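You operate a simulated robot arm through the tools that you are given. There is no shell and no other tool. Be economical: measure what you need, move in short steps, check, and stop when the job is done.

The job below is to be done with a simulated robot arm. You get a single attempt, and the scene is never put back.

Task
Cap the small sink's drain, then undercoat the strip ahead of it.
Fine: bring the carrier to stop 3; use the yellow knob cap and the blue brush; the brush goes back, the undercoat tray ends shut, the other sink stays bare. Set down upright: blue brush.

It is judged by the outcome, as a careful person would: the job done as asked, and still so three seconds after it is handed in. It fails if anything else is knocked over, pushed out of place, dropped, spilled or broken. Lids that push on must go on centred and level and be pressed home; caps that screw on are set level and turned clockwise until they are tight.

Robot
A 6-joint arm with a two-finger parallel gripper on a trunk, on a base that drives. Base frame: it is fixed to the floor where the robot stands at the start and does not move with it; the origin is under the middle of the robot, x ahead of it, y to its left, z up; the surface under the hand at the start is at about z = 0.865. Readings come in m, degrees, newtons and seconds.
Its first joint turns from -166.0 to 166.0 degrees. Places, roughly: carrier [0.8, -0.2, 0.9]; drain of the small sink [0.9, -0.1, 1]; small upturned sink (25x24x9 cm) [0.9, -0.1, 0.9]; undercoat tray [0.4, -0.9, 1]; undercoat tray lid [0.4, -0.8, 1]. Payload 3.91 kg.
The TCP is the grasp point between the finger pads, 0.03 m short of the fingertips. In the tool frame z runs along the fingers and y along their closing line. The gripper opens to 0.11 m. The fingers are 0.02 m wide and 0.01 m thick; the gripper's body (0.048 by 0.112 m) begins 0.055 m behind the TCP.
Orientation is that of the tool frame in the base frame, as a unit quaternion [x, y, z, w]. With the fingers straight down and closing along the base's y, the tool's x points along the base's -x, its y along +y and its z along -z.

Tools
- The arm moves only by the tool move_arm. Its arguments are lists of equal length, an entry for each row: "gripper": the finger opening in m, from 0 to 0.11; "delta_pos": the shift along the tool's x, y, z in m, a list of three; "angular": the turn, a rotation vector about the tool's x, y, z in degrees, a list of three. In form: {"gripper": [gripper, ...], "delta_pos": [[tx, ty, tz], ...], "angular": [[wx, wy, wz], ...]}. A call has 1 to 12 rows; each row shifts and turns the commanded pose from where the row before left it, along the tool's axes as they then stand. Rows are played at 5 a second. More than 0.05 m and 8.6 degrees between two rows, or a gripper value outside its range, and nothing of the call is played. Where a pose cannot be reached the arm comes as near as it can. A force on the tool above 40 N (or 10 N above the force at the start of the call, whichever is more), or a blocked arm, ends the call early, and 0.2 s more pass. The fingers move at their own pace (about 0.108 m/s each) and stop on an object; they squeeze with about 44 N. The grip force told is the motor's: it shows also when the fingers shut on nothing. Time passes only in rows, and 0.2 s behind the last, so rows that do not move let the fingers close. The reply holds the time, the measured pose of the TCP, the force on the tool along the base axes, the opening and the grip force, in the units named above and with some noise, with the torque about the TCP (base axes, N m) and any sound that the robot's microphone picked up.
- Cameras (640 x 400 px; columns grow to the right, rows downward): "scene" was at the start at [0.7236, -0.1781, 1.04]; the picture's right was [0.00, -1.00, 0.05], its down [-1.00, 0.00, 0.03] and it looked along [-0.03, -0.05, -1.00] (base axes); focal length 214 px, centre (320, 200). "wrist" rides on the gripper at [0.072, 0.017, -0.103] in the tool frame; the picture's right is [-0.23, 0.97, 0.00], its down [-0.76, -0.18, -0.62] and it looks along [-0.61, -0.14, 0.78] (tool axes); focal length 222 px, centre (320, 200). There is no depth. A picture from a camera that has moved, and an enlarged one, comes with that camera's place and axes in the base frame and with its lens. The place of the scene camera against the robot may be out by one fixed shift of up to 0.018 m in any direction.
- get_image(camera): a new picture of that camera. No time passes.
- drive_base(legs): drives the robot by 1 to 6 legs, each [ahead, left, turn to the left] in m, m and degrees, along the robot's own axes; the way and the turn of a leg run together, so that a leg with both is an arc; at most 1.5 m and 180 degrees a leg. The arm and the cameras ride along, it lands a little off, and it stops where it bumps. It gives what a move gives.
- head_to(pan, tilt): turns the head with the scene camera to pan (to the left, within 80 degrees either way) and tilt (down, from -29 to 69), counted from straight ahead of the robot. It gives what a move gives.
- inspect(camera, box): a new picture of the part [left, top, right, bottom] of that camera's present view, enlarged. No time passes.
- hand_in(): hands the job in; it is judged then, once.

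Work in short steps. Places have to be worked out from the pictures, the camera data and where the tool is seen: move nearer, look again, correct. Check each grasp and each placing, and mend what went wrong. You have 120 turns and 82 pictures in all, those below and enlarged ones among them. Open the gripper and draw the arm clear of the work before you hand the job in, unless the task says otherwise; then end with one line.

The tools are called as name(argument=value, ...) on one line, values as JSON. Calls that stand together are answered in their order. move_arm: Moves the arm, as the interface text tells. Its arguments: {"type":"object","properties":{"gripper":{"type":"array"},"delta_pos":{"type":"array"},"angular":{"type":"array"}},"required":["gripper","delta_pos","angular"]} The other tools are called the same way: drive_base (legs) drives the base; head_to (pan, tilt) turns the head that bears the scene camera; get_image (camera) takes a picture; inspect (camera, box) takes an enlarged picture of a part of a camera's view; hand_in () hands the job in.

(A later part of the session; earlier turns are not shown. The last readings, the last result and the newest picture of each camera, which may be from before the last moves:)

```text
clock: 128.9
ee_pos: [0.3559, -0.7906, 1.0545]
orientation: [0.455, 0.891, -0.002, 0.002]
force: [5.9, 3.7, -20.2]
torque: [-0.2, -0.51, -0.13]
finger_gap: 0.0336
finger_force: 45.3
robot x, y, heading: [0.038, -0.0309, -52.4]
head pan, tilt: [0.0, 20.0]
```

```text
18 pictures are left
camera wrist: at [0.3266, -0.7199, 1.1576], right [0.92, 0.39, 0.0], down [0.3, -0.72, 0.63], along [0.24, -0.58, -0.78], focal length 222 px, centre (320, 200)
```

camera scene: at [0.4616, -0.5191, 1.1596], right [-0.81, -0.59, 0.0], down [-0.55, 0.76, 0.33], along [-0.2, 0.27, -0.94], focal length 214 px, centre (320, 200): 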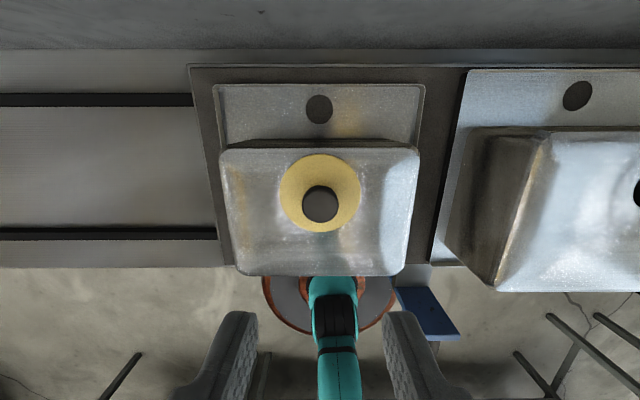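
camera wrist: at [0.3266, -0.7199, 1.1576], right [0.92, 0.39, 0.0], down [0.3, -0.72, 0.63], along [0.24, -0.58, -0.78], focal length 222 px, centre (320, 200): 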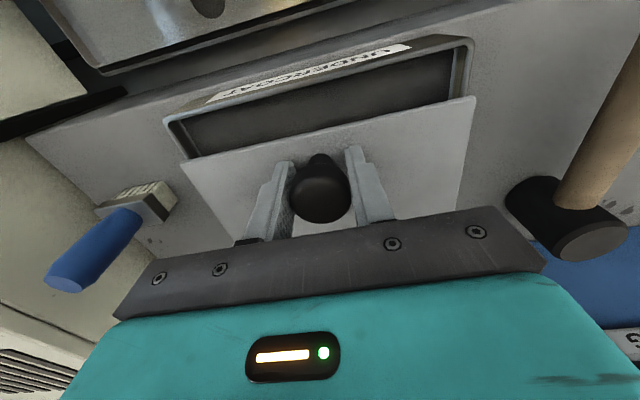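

It slides open. I push on 0.09 m.

move_arm(gripper=[0.0, 0.0, 0.0, 0.0, 0.0, 0.0, 0.0], delta_pos=[[-0.015, 0, 0.001], [-0.015, 0, 0], [-0.015, 0, 0], [-0.015, 0, 0], [-0.015, 0, 0], [-0.015, 0, 0], [0, 0, 0]], angular=[[0, 0, 0], [0, 0, 0], [0, 0, 0], [0, 0, 0], [0, 0, 0], [0, 0, 0], [0, 0, 0]])

get_image(camera="wrist")

```text
clock: 130.5
ee_pos: [0.4101, -0.8629, 1.0546]
orientation: [0.455, 0.891, -0.003, 0.002]
force: [8.1, 4.3, -13.5]
torque: [0.04, -0.33, -0.04]
finger_gap: 0.0335
finger_force: 45.0
robot x, y, heading: [0.0353, -0.0338, -52.5]
head pan, tilt: [0.0, 20.0]
```

```text
17 pictures are left
camera wrist: at [0.3795, -0.7926, 1.1575], right [0.92, 0.39, 0.0], down [0.3, -0.72, 0.63], along [0.24, -0.58, -0.78], focal length 222 px, centre (320, 200)
```

wrist: 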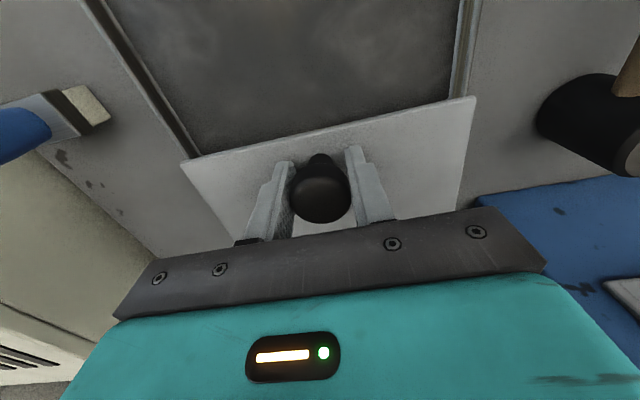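

Tray is open 12 cm. I release, rise, and move toward the brush (vertical blue handle, tip estimated (0.221, -0.917, 1.075)), stopping short to look.

move_arm(gripper=[0.07, 0.07, 0.07, 0.07, 0.07, 0.07, 0.07, 0.07, 0.07, 0.07], delta_pos=[[0, 0, 0], [0, 0, 0], [0, 0, -0.05], [0, 0, -0.05], [0, 0, -0.03], [0.02, -0.035, 0], [0.02, -0.035, 0], [0.02, -0.035, 0], [0.005, -0.035, 0], [0, 0, 0]], angular=[[0, 0, 0], [0, 0, 0], [0, 0, 0], [0, 0, 0], [0, 0, 0], [0, 0, 0], [0, 0, 0], [0, 0, 0], [0, 0, 0], [0, 0, 0]])

get_image(camera="wrist")

```text
clock: 132.7
ee_pos: [0.2541, -0.886, 1.1776]
orientation: [0.454, 0.891, -0.003, 0.002]
force: [0.2, 0.4, -0.4]
torque: [0.0, -0.02, 0.01]
finger_gap: 0.0699
finger_force: 0.1
out of reach, approached as far as the arm can: row 5
robot x, y, heading: [0.0353, -0.0329, -52.6]
head pan, tilt: [0.0, 20.0]
```

```text
16 pictures are left
camera wrist: at [0.2245, -0.8162, 1.2818], right [0.92, 0.39, 0.0], down [0.3, -0.72, 0.63], along [0.24, -0.58, -0.78], focal length 222 px, centre (320, 200)
```

wrist: 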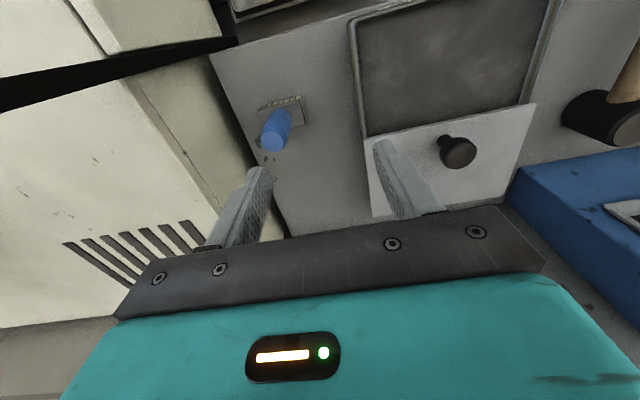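

Handle at (0.216, -0.920), top ≈1.075, base ≈0.99. I move over, descend to z 1.045 and close.

move_arm(gripper=[0.08, 0.08, 0.08, 0.08, 0.08, 0.08], delta_pos=[[-0.0025, -0.0255, 0], [-0.0025, -0.0255, 0], [0, 0, 0.045], [0, 0, 0.045], [0, 0, 0.043], [0, 0, 0]], angular=[[0, 0, 0], [0, 0, 0], [0, 0, 0], [0, 0, 0], [0, 0, 0], [0, 0, 0]])

get_image(camera="wrist")

```text
clock: 134.1
ee_pos: [0.217, -0.9179, 1.0416]
orientation: [0.455, 0.891, -0.003, 0.002]
force: [0.7, 0.7, -0.5]
torque: [0.03, 0.01, 0.01]
finger_gap: 0.0802
finger_force: 0.1
out of reach, approached as far as the arm can: row 2
robot x, y, heading: [0.0364, -0.0317, -52.7]
head pan, tilt: [0.0, 20.0]
```

```text
15 pictures are left
camera wrist: at [0.186, -0.8483, 1.1447], right [0.92, 0.39, 0.0], down [0.3, -0.72, 0.63], along [0.24, -0.58, -0.78], focal length 222 px, centre (320, 200)
```

wrist: 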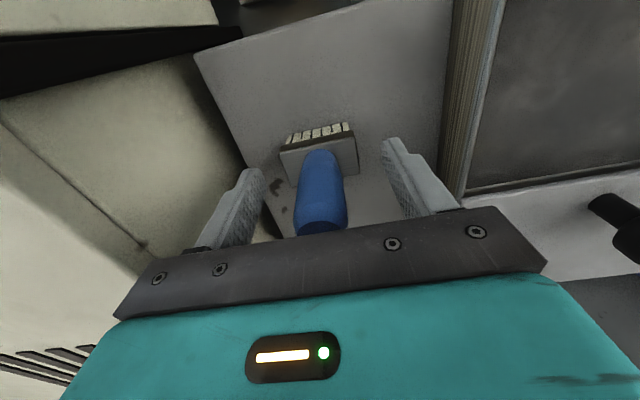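

The handle sits between the fingers. I close and lift a little.

move_arm(gripper=[0.0, 0.0, 0.0, 0.0], delta_pos=[[0, 0, 0], [0, 0, 0], [0, 0, 0], [0, 0, 0]], angular=[[0, 0, 0], [0, 0, 0], [0, 0, 0], [0, 0, 0]])

move_arm(gripper=[0.0, 0.0, 0.0, 0.0, 0.0, 0.0], delta_pos=[[0, 0, -0.03], [0, 0, -0.04], [0, 0, -0.04], [0, 0.03, 0], [0, 0.04, 0], [0, 0, 0]], angular=[[0, 0, 0], [0, 0, 0], [0, 0, 0], [0, 0, 0], [0, 0, 0], [0, 0, 0]])

get_image(camera="wrist")

```text
clock: 135.1
ee_pos: [0.2161, -0.9187, 1.0419]
orientation: [0.455, 0.89, -0.002, 0.003]
force: [1.3, 1.2, 1.0]
torque: [0.05, -0.05, 0.0]
finger_gap: 0.0267
finger_force: 44.0
robot x, y, heading: [0.0356, -0.0325, -52.5]
head pan, tilt: [0.0, 20.0]
```

```text
clock: 136.5
ee_pos: [0.2721, -0.8779, 1.1526]
orientation: [0.454, 0.891, -0.004, 0.002]
force: [-0.2, 0.1, -0.5]
torque: [0.01, 0.0, 0.04]
finger_gap: 0.0271
finger_force: 44.0
robot x, y, heading: [0.0372, -0.034, -52.4]
head pan, tilt: [0.0, 20.0]
```

```text
14 pictures are left
camera wrist: at [0.2419, -0.8075, 1.2558], right [0.92, 0.39, 0.0], down [0.3, -0.72, 0.63], along [0.24, -0.58, -0.78], focal length 222 px, centre (320, 200)
```

wrist: 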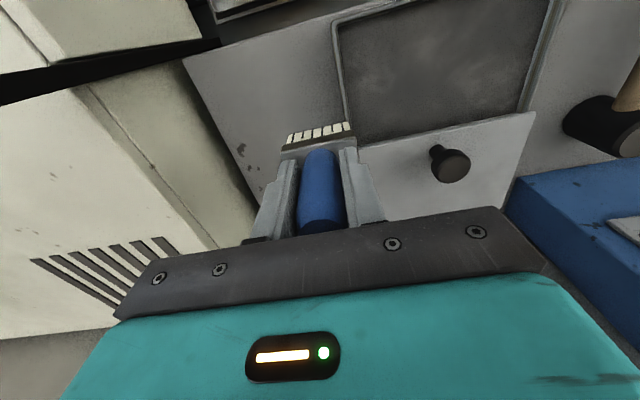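

Brush held upright. I move over the tray opening and dip, with a small swirl, then let it drain over the tray.

move_arm(gripper=[0.0, 0.0, 0.0, 0.0, 0.0, 0.0, 0.0, 0.0], delta_pos=[[0.0085, 0.04, 0], [0.0085, 0.04, 0], [0.0085, 0.0385, 0], [0, 0, 0.04], [0, 0, 0.03], [0, 0, 0.01], [0, 0, 0.01], [0, 0, 0]], angular=[[0, 0, 0], [0, 0, 0], [0, 0, 0], [0, 0, 0], [0, 0, 0], [0, 0, 0], [0, 0, 0], [0, 0, 0]])

get_image(camera="wrist")

```text
clock: 138.0
ee_pos: [0.3536, -0.7868, 1.0749]
orientation: [0.455, 0.89, -0.006, 0.007]
force: [-1.7, -1.1, 7.8]
torque: [0.0, 0.13, 0.04]
finger_gap: 0.0268
finger_force: 43.6
robot x, y, heading: [0.0337, -0.0344, -52.7]
head pan, tilt: [0.0, 20.0]
stopped in row 7: the force on the tool passed its limit at 41 N (the readings are from after the stop); the commanded pose is now the measured one
```

```text
13 pictures are left
camera wrist: at [0.3238, -0.7153, 1.1773], right [0.92, 0.39, 0.0], down [0.3, -0.71, 0.64], along [0.25, -0.59, -0.77], focal length 222 px, centre (320, 200)
```

wrist: 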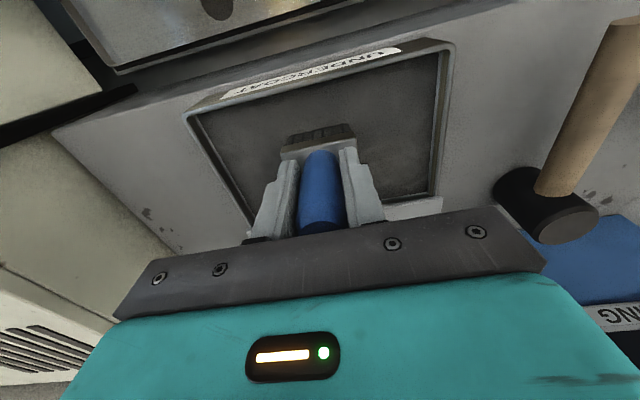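

The bristles are dark (loaded); contact at z≈1.073. I lift slightly, swirl gently, then drain over the tray.

move_arm(gripper=[0.0, 0.0, 0.0, 0.0, 0.0, 0.0, 0.0, 0.0, 0.0, 0.0, 0.0, 0.0], delta_pos=[[0, 0, -0.003], [0, 0.01, 0], [0, -0.01, 0], [0, -0.01, 0], [0, 0.01, 0], [0, 0, -0.03], [0, 0, 0], [0, 0, 0], [0, 0, 0], [0, 0, 0], [0, 0, -0.04], [0, 0, -0.04]], angular=[[0, 0, 0], [0, 0, 0], [0, 0, 0], [0, 0, 0], [0, 0, 0], [0, 0, 0], [0, 0, 0], [0, 0, 0], [0, 0, 0], [0, 0, 0], [0, 0, 0], [0, 0, 0]])

move_arm(gripper=[0.0, 0.0, 0.0, 0.0, 0.0, 0.0, 0.0, 0.0, 0.0, 0.0], delta_pos=[[0.04, 0, 0], [0.04, 0, 0], [0, 0.048, 0], [0, 0.048, 0], [0, 0.048, 0], [0, 0.048, 0], [0, 0.048, 0], [0, 0.048, 0], [0, 0, 0], [0, 0, 0]], angular=[[0, 0, 0], [0, 0, 0], [0, 0, 0], [0, 0, 0], [0, 0, 0], [0, 0, 0], [0, 0, 0], [0, 0, 0], [0, 0, 0], [0, 0, 0]])

```text
clock: 140.6
ee_pos: [0.3524, -0.7845, 1.186]
orientation: [0.456, 0.89, -0.005, 0.006]
force: [0.1, 0.1, -0.6]
torque: [0.02, 0.01, -0.04]
finger_gap: 0.0268
finger_force: 43.8
robot x, y, heading: [0.0339, -0.0326, -52.4]
head pan, tilt: [0.0, 20.0]
```

```text
clock: 142.8
ee_pos: [0.5395, -0.5515, 1.1847]
orientation: [0.454, 0.891, -0.006, 0.006]
force: [0.7, -0.7, -1.3]
torque: [0.0, 0.04, -0.04]
finger_gap: 0.0272
finger_force: 43.4
robot x, y, heading: [0.0331, -0.0296, -52.6]
head pan, tilt: [0.0, 20.0]
```

Now move back over the front strip's left end and lower to just above.

move_arm(gripper=[0.0, 0.0, 0.0, 0.0, 0.0, 0.0, 0.0, 0.0, 0.0], delta_pos=[[0.0415, 0, 0], [0.0415, 0, 0], [0.0415, 0, 0], [0.0415, 0, 0], [0.0415, 0, 0], [0, 0, 0.04], [0, 0, 0.04], [0, 0, 0.03], [0, 0, 0]], angular=[[0, 0, 0], [0, 0, 0], [0, 0, 0], [0, 0, 0], [0, 0, 0], [0, 0, 0], [0, 0, 0], [0, 0, 0], [0, 0, 0]])

get_image(camera="scene")

```text
clock: 144.8
ee_pos: [0.4171, -0.3841, 1.0721]
orientation: [0.454, 0.891, -0.007, 0.007]
force: [1.0, 0.2, -1.9]
torque: [0.01, 0.0, 0.0]
finger_gap: 0.0269
finger_force: 43.6
robot x, y, heading: [0.0334, -0.0311, -52.5]
head pan, tilt: [0.0, 20.0]
```

```text
12 pictures are left
camera scene: at [0.4653, -0.4342, 1.1108], right [-0.81, -0.59, 0.01], down [-0.55, 0.77, 0.33], along [-0.2, 0.26, -0.95], focal length 214 px, centre (320, 200)
```

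scene: 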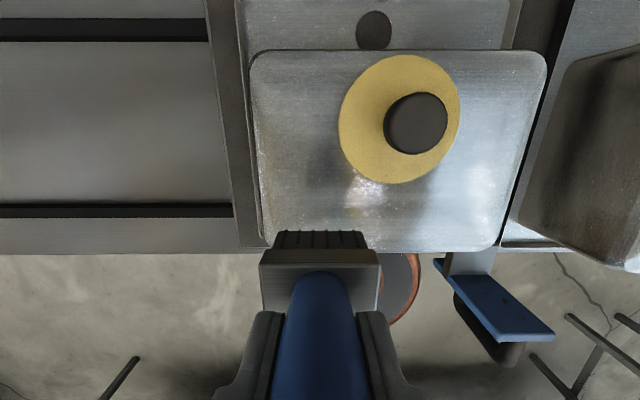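

The brush lines up with the free front strip (0.528–0.587 from the rim to the cap). I lower until light contact.

move_arm(gripper=[0.0, 0.0, 0.0, 0.0, 0.0, 0.0, 0.0], delta_pos=[[0.006, 0, 0.006], [0, 0, 0.006], [0, 0, 0.005], [0, 0, 0.004], [0, 0, 0.003], [0, 0, 0.003], [0, 0, 0]], angular=[[0, 0, 0], [0, 0, 0], [0, 0, 0], [0, 0, 0], [0, 0, 0], [0, 0, 0], [0, 0, 0]])

```text
clock: 146.4
ee_pos: [0.4157, -0.381, 1.0443]
orientation: [0.455, 0.891, -0.006, 0.006]
force: [0.6, -0.6, -0.6]
torque: [0.02, 0.01, 0.0]
finger_gap: 0.0269
finger_force: 44.3
robot x, y, heading: [0.0352, -0.0303, -52.6]
head pan, tilt: [0.0, 20.0]
```

No contact yet at 1.044. I go on down in 2 mm steps.

move_arm(gripper=[0.0, 0.0, 0.0, 0.0, 0.0, 0.0, 0.0, 0.0], delta_pos=[[0, 0, 0.002], [0, 0, 0.002], [0, 0, 0.002], [0, 0, 0.002], [0, 0, 0.002], [0, 0, 0.002], [0, 0, 0.002], [0, 0, 0]], angular=[[0, 0, 0], [0, 0, 0], [0, 0, 0], [0, 0, 0], [0, 0, 0], [0, 0, 0], [0, 0, 0], [0, 0, 0]])

```text
clock: 148.2
ee_pos: [0.4149, -0.3802, 1.032]
orientation: [0.456, 0.89, -0.006, 0.008]
force: [4.0, -2.6, 37.7]
torque: [0.4, -0.71, -0.07]
finger_gap: 0.027
finger_force: 43.9
robot x, y, heading: [0.0381, -0.0302, -52.5]
head pan, tilt: [0.0, 20.0]
```

Contact near 1.034. I ease 2 mm, stroke right 0.11, shift 2 cm toward the cap and stroke back.

move_arm(gripper=[0.0, 0.0, 0.0, 0.0, 0.0, 0.0, 0.0, 0.0], delta_pos=[[0, 0, -0.0015], [0, -0.018, 0], [0, -0.018, 0], [0, -0.018, 0], [0, -0.018, 0], [0, -0.018, 0], [0, -0.018, 0], [0, 0, 0]], angular=[[0, 0, 0], [0, 0, 0], [0, 0, 0], [0, 0, 0], [0, 0, 0], [0, 0, 0], [0, 0, 0], [0, 0, 0]])

get_image(camera="scene")

```text
clock: 150.0
ee_pos: [0.329, -0.4434, 1.0312]
orientation: [0.455, 0.89, -0.007, 0.006]
force: [-0.7, -0.3, -0.1]
torque: [-0.01, 0.03, 0.01]
finger_gap: 0.0268
finger_force: 44.4
robot x, y, heading: [0.0368, -0.0319, -52.8]
head pan, tilt: [0.0, 20.0]
```

```text
11 pictures are left
camera scene: at [0.3753, -0.4933, 1.0704], right [-0.81, -0.59, 0.01], down [-0.55, 0.77, 0.33], along [-0.2, 0.26, -0.95], focal length 214 px, centre (320, 200)
```

scene: 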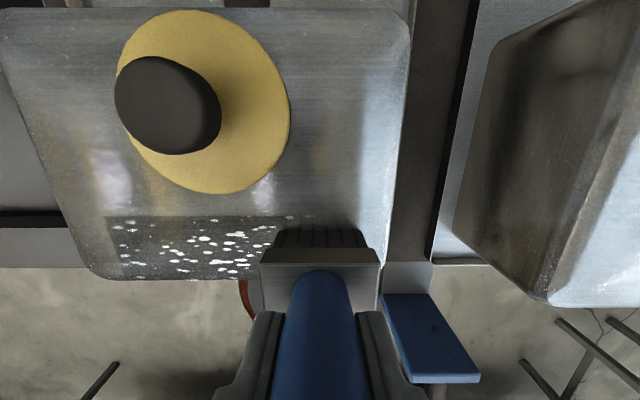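

Undercoat is going on, speckled: contact was light. I press 2 mm more and go over it again leftward, slightly extending to the right end first.

move_arm(gripper=[0.0, 0.0, 0.0, 0.0, 0.0, 0.0, 0.0, 0.0, 0.0, 0.0], delta_pos=[[0, -0.006, 0.001], [0, 0, 0.001], [0, 0.018, 0], [0, 0.018, 0], [0, 0.018, 0], [0, 0.018, 0], [0, 0.018, 0], [0, 0.018, 0], [0, 0.012, 0], [0, 0, 0]], angular=[[0, 0, 0], [0, 0, 0], [0, 0, 0], [0, 0, 0], [0, 0, 0], [0, 0, 0], [0, 0, 0], [0, 0, 0], [0, 0, 0], [0, 0, 0]])

move_arm(gripper=[0.0, 0.0, 0.0, 0.0, 0.0, 0.0, 0.0, 0.0, 0.0, 0.0], delta_pos=[[-0.009, 0, 0], [-0.009, 0, 0], [0, -0.018, 0], [0, -0.018, 0], [0, -0.018, 0], [0, -0.018, 0], [0, -0.018, 0], [0, -0.018, 0], [0, -0.012, 0], [0, 0, 0]], angular=[[0, 0, 0], [0, 0, 0], [0, 0, 0], [0, 0, 0], [0, 0, 0], [0, 0, 0], [0, 0, 0], [0, 0, 0], [0, 0, 0], [0, 0, 0]])

get_image(camera="scene")

```text
clock: 152.2
ee_pos: [0.4199, -0.3766, 1.0289]
orientation: [0.454, 0.891, -0.005, 0.005]
force: [-4.8, -2.5, 18.5]
torque: [0.14, -0.13, -0.01]
finger_gap: 0.0269
finger_force: 44.3
robot x, y, heading: [0.0393, -0.0329, -52.8]
head pan, tilt: [0.0, 20.0]
```

```text
clock: 154.4
ee_pos: [0.3341, -0.4622, 1.029]
orientation: [0.454, 0.891, -0.005, 0.006]
force: [-0.9, 0.4, -0.8]
torque: [0.0, 0.04, -0.03]
finger_gap: 0.0269
finger_force: 43.9
robot x, y, heading: [0.0357, -0.0282, -52.7]
head pan, tilt: [0.0, 20.0]
```

```text
10 pictures are left
camera scene: at [0.3814, -0.5113, 1.0685], right [-0.81, -0.59, 0.01], down [-0.55, 0.77, 0.33], along [-0.2, 0.26, -0.95], focal length 214 px, centre (320, 200)
```

scene: 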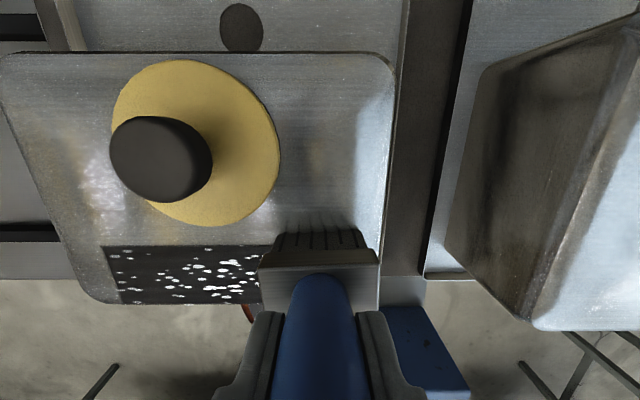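

The coat shows as a sharply bounded strip, so it's the right place; it's thinner to the right where contact faded. I press 3 mm more at the right end, and stroke back along its middle.

move_arm(gripper=[0.0, 0.0, 0.0, 0.0, 0.0, 0.0, 0.0, 0.0, 0.0, 0.0, 0.0], delta_pos=[[0.008, 0, 0.001], [0.006, 0, 0.001], [0, 0, 0.001], [0, 0, 0.001], [0, 0.015, 0], [0, 0.015, -0.0005], [0, 0.015, -0.0005], [0, 0.015, -0.0005], [0, 0.015, -0.0005], [0, 0.015, -0.0005], [0, 0, 0]], angular=[[0, 0, 0], [0, 0, 0], [0, 0, 0], [0, 0, 0], [0, 0, 0], [0, 0, 0], [0, 0, 0], [0, 0, 0], [0, 0, 0], [0, 0, 0], [0, 0, 0]])

```text
clock: 155.4
ee_pos: [0.326, -0.4515, 1.0292]
orientation: [0.454, 0.891, -0.007, 0.009]
force: [-0.3, 2.0, 7.1]
torque: [0.35, -0.26, 0.01]
finger_gap: 0.0271
finger_force: 44.0
robot x, y, heading: [0.0383, -0.0312, -52.6]
head pan, tilt: [0.0, 20.0]
stopped in row 4: the force on the tool passed its limit at 40 N (the readings are from after the stop); the commanded pose is now the measured one
```

Good contact now. I stroke left at this height, then right again.

move_arm(gripper=[0.0, 0.0, 0.0, 0.0, 0.0, 0.0, 0.0, 0.0, 0.0, 0.0], delta_pos=[[0, -0.006, 0.001], [0, 0.015, 0], [0, 0.015, 0], [0, 0.015, 0], [0, 0.015, 0], [0, 0.015, 0], [0, 0.015, 0], [0, 0.015, 0], [0, 0.012, 0], [0, 0, 0]], angular=[[0, 0, 0], [0, 0, 0], [0, 0, 0], [0, 0, 0], [0, 0, 0], [0, 0, 0], [0, 0, 0], [0, 0, 0], [0, 0, 0], [0, 0, 0]])

move_arm(gripper=[0.0, 0.0, 0.0, 0.0, 0.0, 0.0, 0.0, 0.0, 0.0, 0.0], delta_pos=[[-0.004, 0, 0], [0, -0.015, 0], [0, -0.015, 0], [0, -0.015, 0], [0, -0.015, 0.0005], [0, -0.015, 0], [0, -0.015, 0.0005], [0, -0.015, 0], [0, -0.012, 0], [0, 0, 0]], angular=[[0, 0, 0], [0, 0, 0], [0, 0, 0], [0, 0, 0], [0, 0, 0], [0, 0, 0], [0, 0, 0], [0, 0, 0], [0, 0, 0], [0, 0, 0]])

```text
clock: 157.6
ee_pos: [0.416, -0.3854, 1.0265]
orientation: [0.455, 0.891, -0.007, 0.007]
force: [0.2, 0.0, 6.4]
torque: [0.17, -0.11, -0.02]
finger_gap: 0.0267
finger_force: 43.9
robot x, y, heading: [0.0381, -0.0324, -52.7]
head pan, tilt: [0.0, 20.0]
```

```text
clock: 159.8
ee_pos: [0.3232, -0.4584, 1.0259]
orientation: [0.454, 0.891, -0.008, 0.008]
force: [0.4, 0.5, 3.0]
torque: [0.15, -0.15, -0.01]
finger_gap: 0.0265
finger_force: 44.4
robot x, y, heading: [0.0374, -0.0268, -52.5]
head pan, tilt: [0.0, 20.0]
```

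I lift 4 cm at the left end to view the strip.

move_arm(gripper=[0.0, 0.0, 0.0, 0.0, 0.0, 0.0, 0.0, 0.0, 0.0], delta_pos=[[0, 0.015, 0], [0, 0.02, 0], [0, 0.02, 0], [0, 0.02, 0], [0, 0.02, 0], [0, 0.02, 0], [0, 0.0, -0.02], [0, 0, -0.02], [0, 0, 0]], angular=[[0, 0, 0], [0, 0, 0], [0, 0, 0], [0, 0, 0], [0, 0, 0], [0, 0, 0], [0, 0, 0], [0, 0, 0], [0, 0, 0]])

get_image(camera="scene")

```text
clock: 161.8
ee_pos: [0.4148, -0.3907, 1.0661]
orientation: [0.455, 0.891, -0.008, 0.007]
force: [0.3, -0.1, -0.9]
torque: [-0.01, 0.02, -0.01]
finger_gap: 0.0272
finger_force: 44.2
robot x, y, heading: [0.0367, -0.0318, -52.6]
head pan, tilt: [0.0, 20.0]
```

```text
9 pictures are left
camera scene: at [0.4637, -0.4389, 1.1049], right [-0.81, -0.59, 0.01], down [-0.55, 0.77, 0.32], along [-0.19, 0.26, -0.95], focal length 214 px, centre (320, 200)
```

scene: 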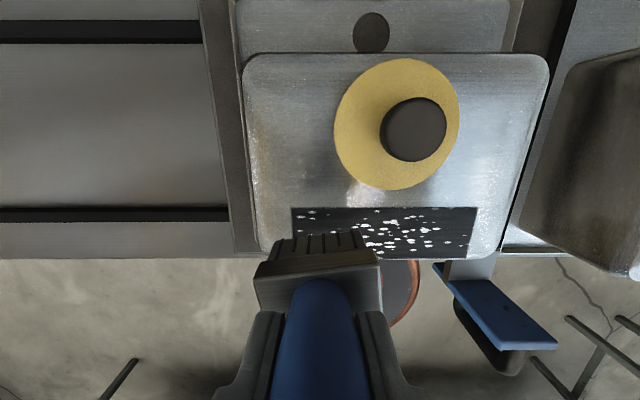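

The strip (whole rectangle now visible) still has bare specks; the brush is likely running low. I reload: back over the tray by the same route.

move_arm(gripper=[0.0, 0.0, 0.0, 0.0, 0.0, 0.0, 0.0, 0.0, 0.0], delta_pos=[[0, 0, -0.04], [0, 0, -0.04], [0, 0, -0.04], [-0.041, 0, 0], [-0.041, 0, 0], [-0.041, 0, 0], [-0.041, 0, 0], [-0.041, 0, 0], [0, 0, 0]], angular=[[0, 0, 0], [0, 0, 0], [0, 0, 0], [0, 0, 0], [0, 0, 0], [0, 0, 0], [0, 0, 0], [0, 0, 0], [0, 0, 0]])

move_arm(gripper=[0.0, 0.0, 0.0, 0.0, 0.0, 0.0, 0.0, 0.0, 0.0, 0.0, 0.0, 0.0], delta_pos=[[0, -0.047, 0], [0, -0.047, 0], [0, -0.047, 0], [0, -0.047, 0], [0, -0.047, 0], [0, -0.047, 0], [-0.04, 0, 0], [-0.04, 0, 0], [0, 0, 0.04], [0, 0, 0.04], [0, 0, 0.025], [0, 0, 0]], angular=[[0, 0, 0], [0, 0, 0], [0, 0, 0], [0, 0, 0], [0, 0, 0], [0, 0, 0], [0, 0, 0], [0, 0, 0], [0, 0, 0], [0, 0, 0], [0, 0, 0], [0, 0, 0]])

```text
clock: 163.8
ee_pos: [0.5351, -0.5533, 1.1884]
orientation: [0.455, 0.89, -0.007, 0.008]
force: [-0.2, 0.7, -0.3]
torque: [-0.01, 0.0, 0.0]
finger_gap: 0.027
finger_force: 44.3
robot x, y, heading: [0.0367, -0.0307, -52.5]
head pan, tilt: [0.0, 20.0]
```

```text
clock: 166.4
ee_pos: [0.3531, -0.7847, 1.0854]
orientation: [0.455, 0.891, -0.007, 0.008]
force: [-0.5, 0.0, -0.2]
torque: [0.01, 0.01, 0.01]
finger_gap: 0.027
finger_force: 43.9
robot x, y, heading: [0.0367, -0.0315, -52.5]
head pan, tilt: [0.0, 20.0]
```

I dip gently, swirl, and drain.

move_arm(gripper=[0.0, 0.0, 0.0, 0.0, 0.0, 0.0, 0.0, 0.0, 0.0, 0.0, 0.0], delta_pos=[[0, 0, 0.006], [0, 0, 0.005], [0, 0, 0.003], [0, 0, 0.002], [0, 0, 0.002], [0, 0, 0], [0, 0.012, 0], [0, -0.012, 0], [0, -0.012, 0], [0, 0.012, 0], [0, 0, 0]], angular=[[0, 0, 0], [0, 0, 0], [0, 0, 0], [0, 0, 0], [0, 0, 0], [0, 0, 0], [0, 0, 0], [0, 0, 0], [0, 0, 0], [0, 0, 0], [0, 0, 0]])

move_arm(gripper=[0.0, 0.0, 0.0, 0.0, 0.0, 0.0, 0.0, 0.0, 0.0], delta_pos=[[0, 0, -0.02], [0, 0, -0.02], [0, 0, 0], [0, 0, 0], [0, 0, 0], [0, 0, 0], [0, 0, -0.04], [0, 0, -0.04], [0, 0, 0]], angular=[[0, 0, 0], [0, 0, 0], [0, 0, 0], [0, 0, 0], [0, 0, 0], [0, 0, 0], [0, 0, 0], [0, 0, 0], [0, 0, 0]])

```text
clock: 167.7
ee_pos: [0.3531, -0.786, 1.0737]
orientation: [0.455, 0.89, -0.009, 0.009]
force: [-0.7, 0.9, 9.3]
torque: [0.31, -0.06, 0.04]
finger_gap: 0.027
finger_force: 44.2
robot x, y, heading: [0.0362, -0.0306, -52.6]
head pan, tilt: [0.0, 20.0]
stopped in row 6: the force on the tool passed its limit at 40 N (the readings are from after the stop); the commanded pose is now the measured one
```

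```text
clock: 169.7
ee_pos: [0.3539, -0.7836, 1.1911]
orientation: [0.454, 0.891, -0.008, 0.009]
force: [-0.2, 0.3, 0.0]
torque: [0.0, 0.0, -0.03]
finger_gap: 0.0268
finger_force: 44.3
robot x, y, heading: [0.0343, -0.0302, -52.6]
head pan, tilt: [0.0, 20.0]
```

Loaded again. I level the tool by 1.3° and return to the strip's left end by the same route.

move_arm(gripper=[0.0, 0.0, 0.0, 0.0, 0.0, 0.0, 0.0, 0.0, 0.0, 0.0], delta_pos=[[0.04, 0, 0], [0.04, 0, 0], [0, 0.047, 0], [0, 0.047, 0], [0, 0.047, 0], [0, 0.047, 0], [0, 0.047, 0], [0, 0.047, 0], [0.045, 0, 0], [0.045, 0, 0]], angular=[[0, 0, 0], [0, 1.3, 0], [0, 0, 0], [0, 0, 0], [0, 0, 0], [0, 0, 0], [0, 0, 0], [0, 0, 0], [0, 0, 0], [0, 0, 0]])

move_arm(gripper=[0.0, 0.0, 0.0, 0.0, 0.0, 0.0, 0.0, 0.0, 0.0, 0.0], delta_pos=[[0.045, 0, 0], [0.045, 0, 0], [0.04, 0, 0], [0, 0, 0.045], [0, 0, 0.045], [0, 0, 0.045], [0, 0, 0.01], [0, 0, 0.005], [0, 0, 0.003], [0, 0, 0]], angular=[[0, 0, 0], [0, 0, 0], [0, 0, 0], [0, 0, 0], [0, 0, 0], [0, 0, 0], [0, 0, 0], [0, 0, 0], [0, 0, 0], [0, 0, 0]])

```text
clock: 171.9
ee_pos: [0.4826, -0.4803, 1.1861]
orientation: [0.455, 0.891, -0.003, -0.002]
force: [0.6, -0.6, -2.3]
torque: [0.1, 0.09, 0.0]
finger_gap: 0.0266
finger_force: 44.3
robot x, y, heading: [0.035, -0.031, -52.6]
head pan, tilt: [0.0, 20.0]
```

```text
clock: 174.1
ee_pos: [0.4047, -0.3748, 1.0357]
orientation: [0.455, 0.89, -0.004, -0.001]
force: [-0.2, 0.2, -0.7]
torque: [-0.01, -0.02, 0.01]
finger_gap: 0.0268
finger_force: 44.1
robot x, y, heading: [0.0315, -0.0293, -52.5]
head pan, tilt: [0.0, 20.0]
```

Now lower to contact in 1 mm steps.

move_arm(gripper=[0.0, 0.0, 0.0, 0.0, 0.0, 0.0], delta_pos=[[0, 0, 0.002], [0, 0, 0.002], [0, 0, 0.001], [0, 0, 0.001], [0, 0, 0.001], [0, 0, 0]], angular=[[0, 0, 0], [0, 0, 0], [0, 0, 0], [0, 0, 0], [0, 0, 0], [0, 0, 0]])

```text
clock: 175.5
ee_pos: [0.405, -0.3754, 1.0284]
orientation: [0.455, 0.891, -0.004, -0.001]
force: [0.3, -1.1, -0.6]
torque: [0.02, 0.02, -0.01]
finger_gap: 0.0269
finger_force: 43.5
robot x, y, heading: [0.0357, -0.0344, -52.5]
head pan, tilt: [0.0, 20.0]
```

move_arm(gripper=[0.0, 0.0, 0.0, 0.0, 0.0, 0.0, 0.0], delta_pos=[[0, 0, 0.001], [0, 0, 0.001], [0, 0, 0.001], [0, 0, 0.001], [0, 0, 0.001], [0, 0, 0.001], [0, 0, 0]], angular=[[0, 0, 0], [0, 0, 0], [0, 0, 0], [0, 0, 0], [0, 0, 0], [0, 0, 0], [0, 0, 0]])

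```text
clock: 177.1
ee_pos: [0.4055, -0.374, 1.0232]
orientation: [0.455, 0.891, -0.003, 0.0]
force: [0.9, -2.3, 39.8]
torque: [-0.02, -0.65, -0.18]
finger_gap: 0.0273
finger_force: 44.1
robot x, y, heading: [0.0363, -0.0374, -52.9]
head pan, tilt: [0.0, 20.0]
```

Contact at ≈1.024. I ease 0.7 mm and stroke right, then shift 1.8 cm and stroke back.

move_arm(gripper=[0.0, 0.0, 0.0, 0.0, 0.0, 0.0, 0.0, 0.0, 0.0, 0.0, 0.0], delta_pos=[[0, 0, -0.0007], [0, -0.012, 0], [0, -0.012, 0], [0, -0.012, 0], [0, -0.012, 0], [0, -0.012, 0], [0, -0.012, 0], [0, -0.012, 0], [0, -0.012, 0], [0, -0.006, 0], [0, 0, 0]], angular=[[0, 0, 0], [0, 0, 0], [0, 0, 0], [0, 0, 0], [0, 0, 0], [0, 0, 0], [0, 0, 0], [0, 0, 0], [0, 0, 0], [0, 0, 0], [0, 0, 0]])

move_arm(gripper=[0.0, 0.0, 0.0, 0.0, 0.0, 0.0, 0.0, 0.0, 0.0, 0.0, 0.0, 0.0], delta_pos=[[-0.008, 0, 0], [-0.01, 0, 0], [0, 0.012, 0], [0, 0.012, 0], [0, 0.012, 0], [0, 0.012, 0], [0, 0.012, 0], [0, 0.012, 0], [0, 0.012, 0], [0, 0.012, 0], [0, 0.006, 0], [0, 0, 0]], angular=[[0, 0, 0], [0, 0, 0], [0, 0, 0], [0, 0, 0], [0, 0, 0], [0, 0, 0], [0, 0, 0], [0, 0, 0], [0, 0, 0], [0, 0, 0], [0, 0, 0], [0, 0, 0]])

```text
clock: 179.5
ee_pos: [0.323, -0.4353, 1.0227]
orientation: [0.456, 0.89, -0.003, -0.001]
force: [0.3, 1.3, 3.5]
torque: [0.03, -0.1, 0.01]
finger_gap: 0.0269
finger_force: 44.0
robot x, y, heading: [0.0338, -0.0342, -52.7]
head pan, tilt: [0.0, 20.0]
```

```text
clock: 182.1
ee_pos: [0.4164, -0.3886, 1.0227]
orientation: [0.454, 0.891, -0.003, 0.0]
force: [5.2, 0.1, 19.8]
torque: [0.16, -0.78, 0.0]
finger_gap: 0.0266
finger_force: 44.0
robot x, y, heading: [0.0347, -0.0306, -52.4]
head pan, tilt: [0.0, 20.0]
```

One more pair of passes through the middle with slightly more pressure to the right, then look.

move_arm(gripper=[0.0, 0.0, 0.0, 0.0, 0.0, 0.0, 0.0, 0.0, 0.0, 0.0, 0.0], delta_pos=[[0.008, 0, 0], [0, -0.012, 0.0002], [0, -0.012, 0.0002], [0, -0.012, 0.0002], [0, -0.012, 0.0002], [0, -0.012, 0.0002], [0, -0.012, 0.0002], [0, -0.012, 0], [0, -0.012, 0], [0, -0.006, 0], [0, 0, 0]], angular=[[0, 0, 0], [0, 0, 0], [0, 0, 0], [0, 0, 0], [0, 0, 0], [0, 0, 0], [0, 0, 0], [0, 0, 0], [0, 0, 0], [0, 0, 0], [0, 0, 0]])

move_arm(gripper=[0.0, 0.0, 0.0, 0.0, 0.0, 0.0, 0.0, 0.0, 0.0, 0.0, 0.0, 0.0], delta_pos=[[0, 0.013, -0.0002], [0, 0.013, -0.0002], [0, 0.013, -0.0002], [0, 0.013, -0.0002], [0, 0.013, -0.0002], [0, 0.013, -0.0002], [0, 0.012, 0], [0, 0.012, 0], [0, 0, -0.01], [0, 0, -0.02], [0, 0, -0.02], [0, 0, 0]], angular=[[0, 0, 0], [0, 0, 0], [0, 0, 0], [0, 0, 0], [0, 0, 0], [0, 0, 0], [0, 0, 0], [0, 0, 0], [0, 0, 0], [0, 0, 0], [0, 0, 0], [0, 0, 0]])

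get_image(camera="scene")

```text
clock: 184.5
ee_pos: [0.3269, -0.4415, 1.0241]
orientation: [0.456, 0.89, -0.004, 0.001]
force: [3.4, 1.6, 39.0]
torque: [0.16, -0.78, 0.01]
finger_gap: 0.0266
finger_force: 43.8
robot x, y, heading: [0.0383, -0.0319, -52.6]
head pan, tilt: [0.0, 20.0]
```

```text
clock: 187.1
ee_pos: [0.4107, -0.3838, 1.0727]
orientation: [0.455, 0.891, -0.004, -0.001]
force: [0.2, 0.2, -1.3]
torque: [-0.01, 0.02, 0.02]
finger_gap: 0.0271
finger_force: 44.3
robot x, y, heading: [0.0356, -0.0326, -52.7]
head pan, tilt: [0.0, 20.0]
```

```text
8 pictures are left
camera scene: at [0.4592, -0.4327, 1.1108], right [-0.81, -0.59, 0.01], down [-0.55, 0.76, 0.34], along [-0.2, 0.27, -0.94], focal length 214 px, centre (320, 200)
```

scene: 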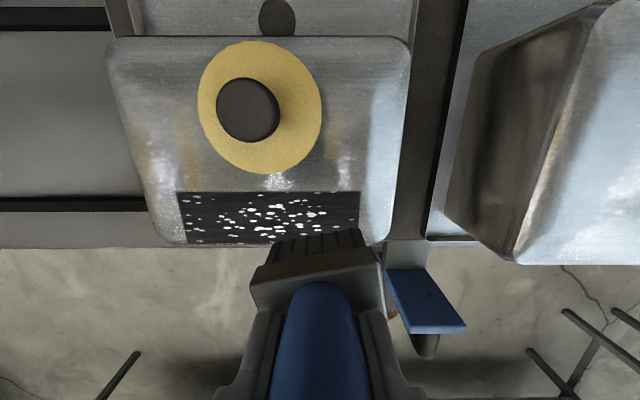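

The last leftward stroke dragged the carrier ~0.1 m off stop 3; I'll have to bring it back. First I zoom on the strip.

inspect(camera="scene", box=[150, 150, 390, 300])

```text
2.67 times, centred on (270, 225) of scene
camera zoom: at [0.4592, -0.4327, 1.1108], right [-0.81, -0.59, 0.01], down [-0.55, 0.76, 0.34], along [-0.2, 0.27, -0.94], focal length 572 px, centre (453, 133)
```

zoom: 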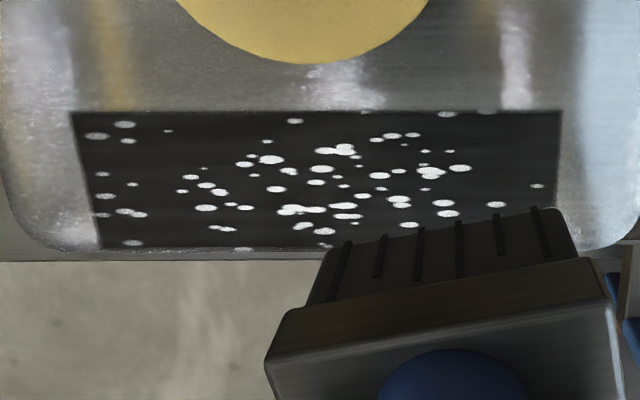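

The carrier followed the brush, so there was little relative motion. Rails hold it crosswise, so I'll brush in short crosswise strokes instead, with moderate pressure. Strip centre is now at along ≈0.148.

move_arm(gripper=[0.0, 0.0, 0.0, 0.0, 0.0, 0.0, 0.0], delta_pos=[[0, 0, 0.02], [0, 0, 0.02], [0, 0, 0.006], [0, 0, 0.0015], [0, 0, 0.001], [0, 0, 0.001], [0, 0, 0]], angular=[[0, 0, 0], [0, 0, 0], [0, 0, 0], [0, 0, 0], [0, 0, 0], [0, 0, 0], [0, 0, 0]])

```text
clock: 188.7
ee_pos: [0.4108, -0.3841, 1.0228]
orientation: [0.455, 0.891, -0.004, -0.001]
force: [-0.2, 0.7, -1.0]
torque: [0.02, -0.04, 0.0]
finger_gap: 0.027
finger_force: 44.3
robot x, y, heading: [0.0332, -0.0271, -52.6]
head pan, tilt: [0.0, 20.0]
```

move_arm(gripper=[0.0, 0.0, 0.0, 0.0, 0.0, 0.0], delta_pos=[[0, 0, 0.001], [0, 0, 0.001], [0, 0, 0.001], [0, 0, 0.001], [0, 0, 0.0005], [0, 0, 0]], angular=[[0, 0, 0], [0, 0, 0], [0, 0, 0], [0, 0, 0], [0, 0, 0], [0, 0, 0]])

```text
clock: 189.6
ee_pos: [0.4107, -0.3828, 1.0225]
orientation: [0.454, 0.891, -0.005, 0.001]
force: [-1.1, -0.4, 4.5]
torque: [0.16, -0.09, 0.0]
finger_gap: 0.0267
finger_force: 43.9
robot x, y, heading: [0.0357, -0.0305, -52.4]
head pan, tilt: [0.0, 20.0]
stopped in row 4: the force on the tool passed its limit at 40 N (the readings are from after the stop); the commanded pose is now the measured one
```

Contact is stiff near 1.022. I stroke crosswise here with light pressure.

move_arm(gripper=[0.0, 0.0, 0.0, 0.0, 0.0, 0.0, 0.0, 0.0, 0.0, 0.0, 0.0, 0.0], delta_pos=[[-0.006, 0, 0.0004], [-0.006, 0, 0], [0.008, 0, 0], [0.008, 0, 0], [0.008, 0, 0], [-0.008, 0, 0], [-0.008, 0, 0], [-0.008, 0, 0], [0.008, 0, 0], [0.008, 0, 0], [0.008, 0, 0], [0, 0, 0]], angular=[[0, 0, 0], [0, 0, 0], [0, 0, 0], [0, 0, 0], [0, 0, 0], [0, 0, 0], [0, 0, 0], [0, 0, 0], [0, 0, 0], [0, 0, 0], [0, 0, 0], [0, 0, 0]])

move_arm(gripper=[0.0, 0.0, 0.0, 0.0, 0.0, 0.0, 0.0, 0.0, 0.0, 0.0, 0.0, 0.0], delta_pos=[[0, 0, -0.004], [0, 0.03, 0], [0, 0, 0.004], [-0.008, 0, 0], [-0.008, 0, 0], [-0.008, 0, 0], [0.008, 0, 0], [0.008, 0, 0], [0.008, 0, 0], [-0.008, 0, 0], [-0.008, 0, 0], [-0.008, 0, 0]], angular=[[0, 0, 0], [0, 0, 0], [0, 0, 0], [0, 0, 0], [0, 0, 0], [0, 0, 0], [0, 0, 0], [0, 0, 0], [0, 0, 0], [0, 0, 0], [0, 0, 0], [0, 0, 0]])

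move_arm(gripper=[0.0, 0.0, 0.0, 0.0, 0.0, 0.0, 0.0, 0.0, 0.0, 0.0, 0.0, 0.0], delta_pos=[[0, 0, -0.004], [0, 0.03, 0], [0, 0, 0.004], [0.008, 0, 0], [0.008, 0, 0], [0.008, 0, 0], [-0.008, 0, 0], [-0.008, 0, 0], [-0.008, 0, 0], [0.008, 0, 0], [0.008, 0, 0], [0.008, 0, 0]], angular=[[0, 0, 0], [0, 0, 0], [0, 0, 0], [0, 0, 0], [0, 0, 0], [0, 0, 0], [0, 0, 0], [0, 0, 0], [0, 0, 0], [0, 0, 0], [0, 0, 0], [0, 0, 0]])

```text
clock: 192.2
ee_pos: [0.4046, -0.3733, 1.0219]
orientation: [0.455, 0.891, -0.003, 0.002]
force: [5.5, -7.5, 33.7]
torque: [-0.41, -0.83, -0.07]
finger_gap: 0.0267
finger_force: 44.2
robot x, y, heading: [0.0358, -0.0307, -52.8]
head pan, tilt: [0.0, 20.0]
```

```text
clock: 194.8
ee_pos: [0.4417, -0.3749, 1.0211]
orientation: [0.455, 0.891, -0.004, 0.002]
force: [-5.7, 9.0, 31.0]
torque: [0.52, -0.11, 0.1]
finger_gap: 0.0268
finger_force: 43.9
robot x, y, heading: [0.0353, -0.0339, -52.6]
head pan, tilt: [0.0, 20.0]
```

```text
clock: 197.4
ee_pos: [0.4511, -0.3371, 1.0209]
orientation: [0.455, 0.89, -0.003, 0.001]
force: [1.3, -2.5, 15.4]
torque: [-0.14, -0.44, 0.0]
finger_gap: 0.0267
finger_force: 43.9
robot x, y, heading: [0.0367, -0.036, -52.8]
head pan, tilt: [0.0, 20.0]
```

Good contact throughout. Last column at the left end, then lift and look.

move_arm(gripper=[0.0, 0.0, 0.0, 0.0, 0.0, 0.0, 0.0, 0.0, 0.0, 0.0, 0.0, 0.0], delta_pos=[[0, 0, -0.004], [0, 0.032, 0], [0, 0, 0.004], [-0.008, 0, 0], [-0.008, 0, 0], [-0.008, 0, 0], [0.008, 0, 0], [0.008, 0, 0], [0.008, 0, 0], [-0.008, 0, 0], [-0.008, 0, 0], [0.008, 0, 0]], angular=[[0, 0, 0], [0, 0, 0], [0, 0, 0], [0, 0, 0], [0, 0, 0], [0, 0, 0], [0, 0, 0], [0, 0, 0], [0, 0, 0], [0, 0, 0], [0, 0, 0], [0, 0, 0]])

move_arm(gripper=[0.0, 0.0, 0.0, 0.0, 0.0], delta_pos=[[0, 0, -0.01], [0, 0, -0.03], [0, 0, -0.03], [0, 0, -0.01], [0, 0, 0]], angular=[[0, 0, 0], [0, 0, 0], [0, 0, 0], [0, 0, 0], [0, 0, 0]])

inspect(camera="scene", box=[200, 90, 560, 315])

```text
clock: 200.0
ee_pos: [0.4822, -0.3263, 1.0217]
orientation: [0.455, 0.89, -0.004, 0.002]
force: [2.5, -5.5, 21.6]
torque: [-0.28, -0.63, -0.09]
finger_gap: 0.0268
finger_force: 43.8
robot x, y, heading: [0.0371, -0.0332, -52.9]
head pan, tilt: [0.0, 20.0]
```

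```text
clock: 201.2
ee_pos: [0.4839, -0.3249, 1.1015]
orientation: [0.455, 0.89, -0.004, 0.001]
force: [-1.2, -0.1, -0.5]
torque: [0.02, 0.0, -0.01]
finger_gap: 0.0268
finger_force: 43.2
robot x, y, heading: [0.0319, -0.0337, -52.8]
head pan, tilt: [0.0, 20.0]
```

```text
1.78 times, centred on (380, 202) of scene
camera zoom: at [0.5317, -0.3745, 1.1391], right [-0.81, -0.59, 0.01], down [-0.55, 0.76, 0.34], along [-0.2, 0.27, -0.94], focal length 381 px, centre (213, 196)
```

zoom: 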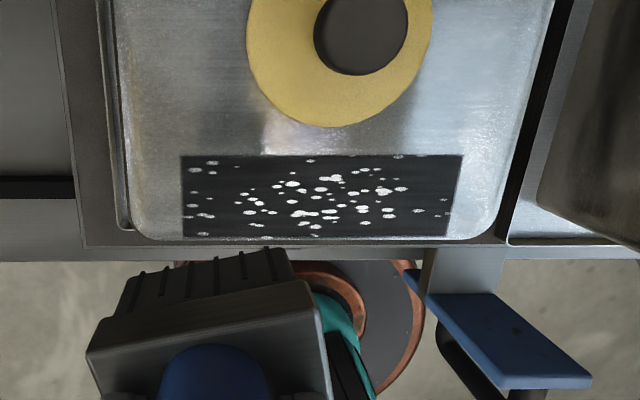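

The speck pattern hasn't changed since before the reload, so either it's the finished look or the second dip didn't load. I try one fuller dip: dwell in the tray, then brush the middle again.

move_arm(gripper=[0.0, 0.0, 0.0, 0.0, 0.0, 0.0, 0.0, 0.0, 0.0, 0.0, 0.0, 0.0], delta_pos=[[0, 0, -0.045], [0, 0, -0.045], [-0.041, 0, 0], [-0.041, 0, 0], [-0.041, 0, 0], [-0.041, 0, 0], [-0.041, 0, 0], [0, -0.047, 0], [0, -0.047, 0], [0, -0.047, 0], [0, -0.047, 0], [0, -0.047, 0]], angular=[[0, 0, 0], [0, 0, 0], [0, 0, 0], [0, 0, 0], [0, 0, 0], [0, 0, 0], [0, 0, 0], [0, 0, 0], [0, 0, 0], [0, 0, 0], [0, 0, 0], [0, 0, 0]])

move_arm(gripper=[0.0, 0.0, 0.0, 0.0, 0.0, 0.0, 0.0, 0.0, 0.0, 0.0], delta_pos=[[0, -0.047, 0], [0, -0.047, 0], [0, -0.047, 0], [-0.042, 0, 0], [-0.042, 0, 0], [0, 0, 0.04], [0, 0, 0.04], [0, 0, 0.03], [0, 0, 0.005], [0, 0, 0]], angular=[[0, 0, 0], [0, 0, 0], [0, 0, 0], [0, 0, 0], [0, 0, 0], [0, 0, 0], [0, 0, 0], [0, 0, 0], [0, 0, 0], [0, 0, 0]])

move_arm(gripper=[0.0, 0.0, 0.0, 0.0, 0.0, 0.0, 0.0, 0.0], delta_pos=[[0, 0, 0.003], [0, 0, 0.002], [0, 0, 0.0015], [0, 0, 0.0015], [0, 0, 0.001], [0, 0, 0.001], [0, 0, 0], [0, 0, 0]], angular=[[0, 0, 0], [0, 0, 0], [0, 0, 0], [0, 0, 0], [0, 0, 0], [0, 0, 0], [0, 0, 0], [0, 0, 0]])

```text
clock: 203.8
ee_pos: [0.4136, -0.6294, 1.1919]
orientation: [0.455, 0.89, -0.003, 0.001]
force: [1.0, -0.3, -0.6]
torque: [0.0, 0.02, -0.02]
finger_gap: 0.0268
finger_force: 43.6
robot x, y, heading: [0.0356, -0.0307, -52.9]
head pan, tilt: [0.0, 20.0]
```

```text
clock: 206.0
ee_pos: [0.3484, -0.7807, 1.0804]
orientation: [0.455, 0.891, -0.004, 0.001]
force: [0.1, 0.0, -1.4]
torque: [0.03, 0.03, -0.04]
finger_gap: 0.0265
finger_force: 44.4
robot x, y, heading: [0.0358, -0.0341, -52.6]
head pan, tilt: [0.0, 20.0]
```

```text
clock: 207.8
ee_pos: [0.348, -0.7817, 1.0698]
orientation: [0.455, 0.89, -0.003, 0.002]
force: [-0.7, 0.3, 0.6]
torque: [-0.03, -0.02, -0.01]
finger_gap: 0.0269
finger_force: 44.0
robot x, y, heading: [0.0357, -0.0319, -52.6]
head pan, tilt: [0.0, 20.0]
```

move_arm(gripper=[0.0, 0.0, 0.0, 0.0, 0.0, 0.0, 0.0, 0.0, 0.0, 0.0, 0.0], delta_pos=[[0, 0, 0.0015], [0, 0, 0.0015], [0, 0, 0.001], [0, 0, 0.001], [0, 0, 0.001], [0, 0, 0], [0, 0.01, 0], [0, -0.01, 0], [0, 0, 0], [0, 0, 0], [0, 0, 0]], angular=[[0, 0, 0], [0, 0, 0], [0, 0, 0], [0, 0, 0], [0, 0, 0], [0, 0, 0], [0, 0, 0], [0, 0, 0], [0, 0, 0], [0, 0, 0], [0, 0, 0]])

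get_image(camera="wrist")

```text
clock: 208.6
ee_pos: [0.3469, -0.78, 1.0702]
orientation: [0.456, 0.89, -0.006, 0.003]
force: [-0.6, 1.7, 8.7]
torque: [0.23, -0.11, 0.04]
finger_gap: 0.0266
finger_force: 43.9
robot x, y, heading: [0.0365, -0.0339, -52.6]
head pan, tilt: [0.0, 20.0]
stopped in row 4: the force on the tool passed its limit at 42 N (the readings are from after the stop); the commanded pose is now the measured one
```

```text
5 pictures are left
camera wrist: at [0.318, -0.7094, 1.172], right [0.92, 0.39, 0.0], down [0.3, -0.71, 0.63], along [0.24, -0.58, -0.77], focal length 222 px, centre (320, 200)
```

wrist: 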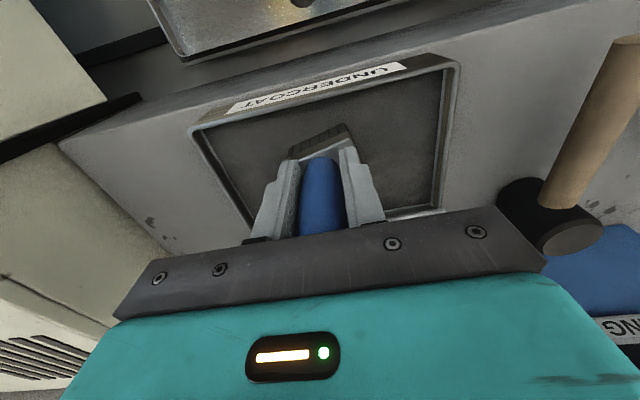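

Bristles dark and in the undercoat. I return to the strip's middle.

move_arm(gripper=[0.0, 0.0, 0.0, 0.0, 0.0, 0.0, 0.0, 0.0, 0.0, 0.0, 0.0, 0.0], delta_pos=[[0, 0, -0.04], [0, 0, 0], [0, 0, 0], [0, 0, -0.04], [0, 0, -0.04], [0.04, 0, 0], [0.04, 0, 0], [0, 0.047, 0], [0, 0.047, 0], [0, 0.047, 0], [0, 0.047, 0], [0, 0.047, 0]], angular=[[0, 0, 0], [0, 0, 0], [0, 0, 0], [0, 0, 0], [0, 0, 0], [0, 0, 0], [0, 0, 0], [0, 0, 0], [0, 0, 0], [0, 0, 0], [0, 0, 0], [0, 0, 0]])

move_arm(gripper=[0.0, 0.0, 0.0, 0.0, 0.0, 0.0, 0.0, 0.0, 0.0, 0.0, 0.0, 0.0], delta_pos=[[0, 0.047, 0], [0, 0.046, 0], [0.0412, 0, 0], [0.0412, 0, 0], [0.0412, 0, 0], [0.0412, 0, 0], [0.0412, 0, 0], [0, 0, 0.045], [0, 0, 0.045], [0, 0, 0.045], [0, 0, 0.025], [0, 0, 0]], angular=[[0, 0, 0], [0, 0, 0], [0, 0, 0], [0, 0, 0], [0, 0, 0], [0, 0, 0], [0, 0, 0], [0, 0, 0], [0, 0, 0], [0, 0, 0], [0, 0, 0], [0, 0, 0]])

move_arm(gripper=[0.0, 0.0, 0.0, 0.0, 0.0, 0.0, 0.0, 0.0, 0.0, 0.0, 0.0, 0.0], delta_pos=[[0, 0, 0.001], [0, 0, 0.001], [0, 0, 0.001], [0, 0, 0.001], [0, 0, 0.001], [0, 0, 0.001], [0, 0, 0.001], [0, 0, 0.001], [0, 0, 0.001], [0, 0, 0.001], [0, 0, 0.001], [0, 0, 0]], angular=[[0, 0, 0], [0, 0, 0], [0, 0, 0], [0, 0, 0], [0, 0, 0], [0, 0, 0], [0, 0, 0], [0, 0, 0], [0, 0, 0], [0, 0, 0], [0, 0, 0], [0, 0, 0]])

```text
clock: 211.2
ee_pos: [0.4909, -0.5775, 1.1871]
orientation: [0.456, 0.89, -0.004, 0.003]
force: [-0.3, -0.4, -1.4]
torque: [0.05, -0.05, -0.02]
finger_gap: 0.027
finger_force: 44.1
robot x, y, heading: [0.0391, -0.0299, -53.0]
head pan, tilt: [0.0, 20.0]
```

```text
clock: 213.8
ee_pos: [0.4449, -0.357, 1.0226]
orientation: [0.456, 0.89, -0.005, 0.003]
force: [0.1, -0.3, -0.9]
torque: [0.05, 0.0, 0.0]
finger_gap: 0.0269
finger_force: 43.9
robot x, y, heading: [0.0359, -0.0291, -52.5]
head pan, tilt: [0.0, 20.0]
```

```text
clock: 215.1
ee_pos: [0.4468, -0.3579, 1.02]
orientation: [0.455, 0.89, -0.004, 0.006]
force: [-0.4, 0.3, 10.2]
torque: [0.23, -0.1, 0.02]
finger_gap: 0.0269
finger_force: 43.4
robot x, y, heading: [0.0331, -0.0326, -52.5]
head pan, tilt: [0.0, 20.0]
stopped in row 6: the force on the tool passed its limit at 44 N (the readings are from after the stop); the commanded pose is now the measured one
```

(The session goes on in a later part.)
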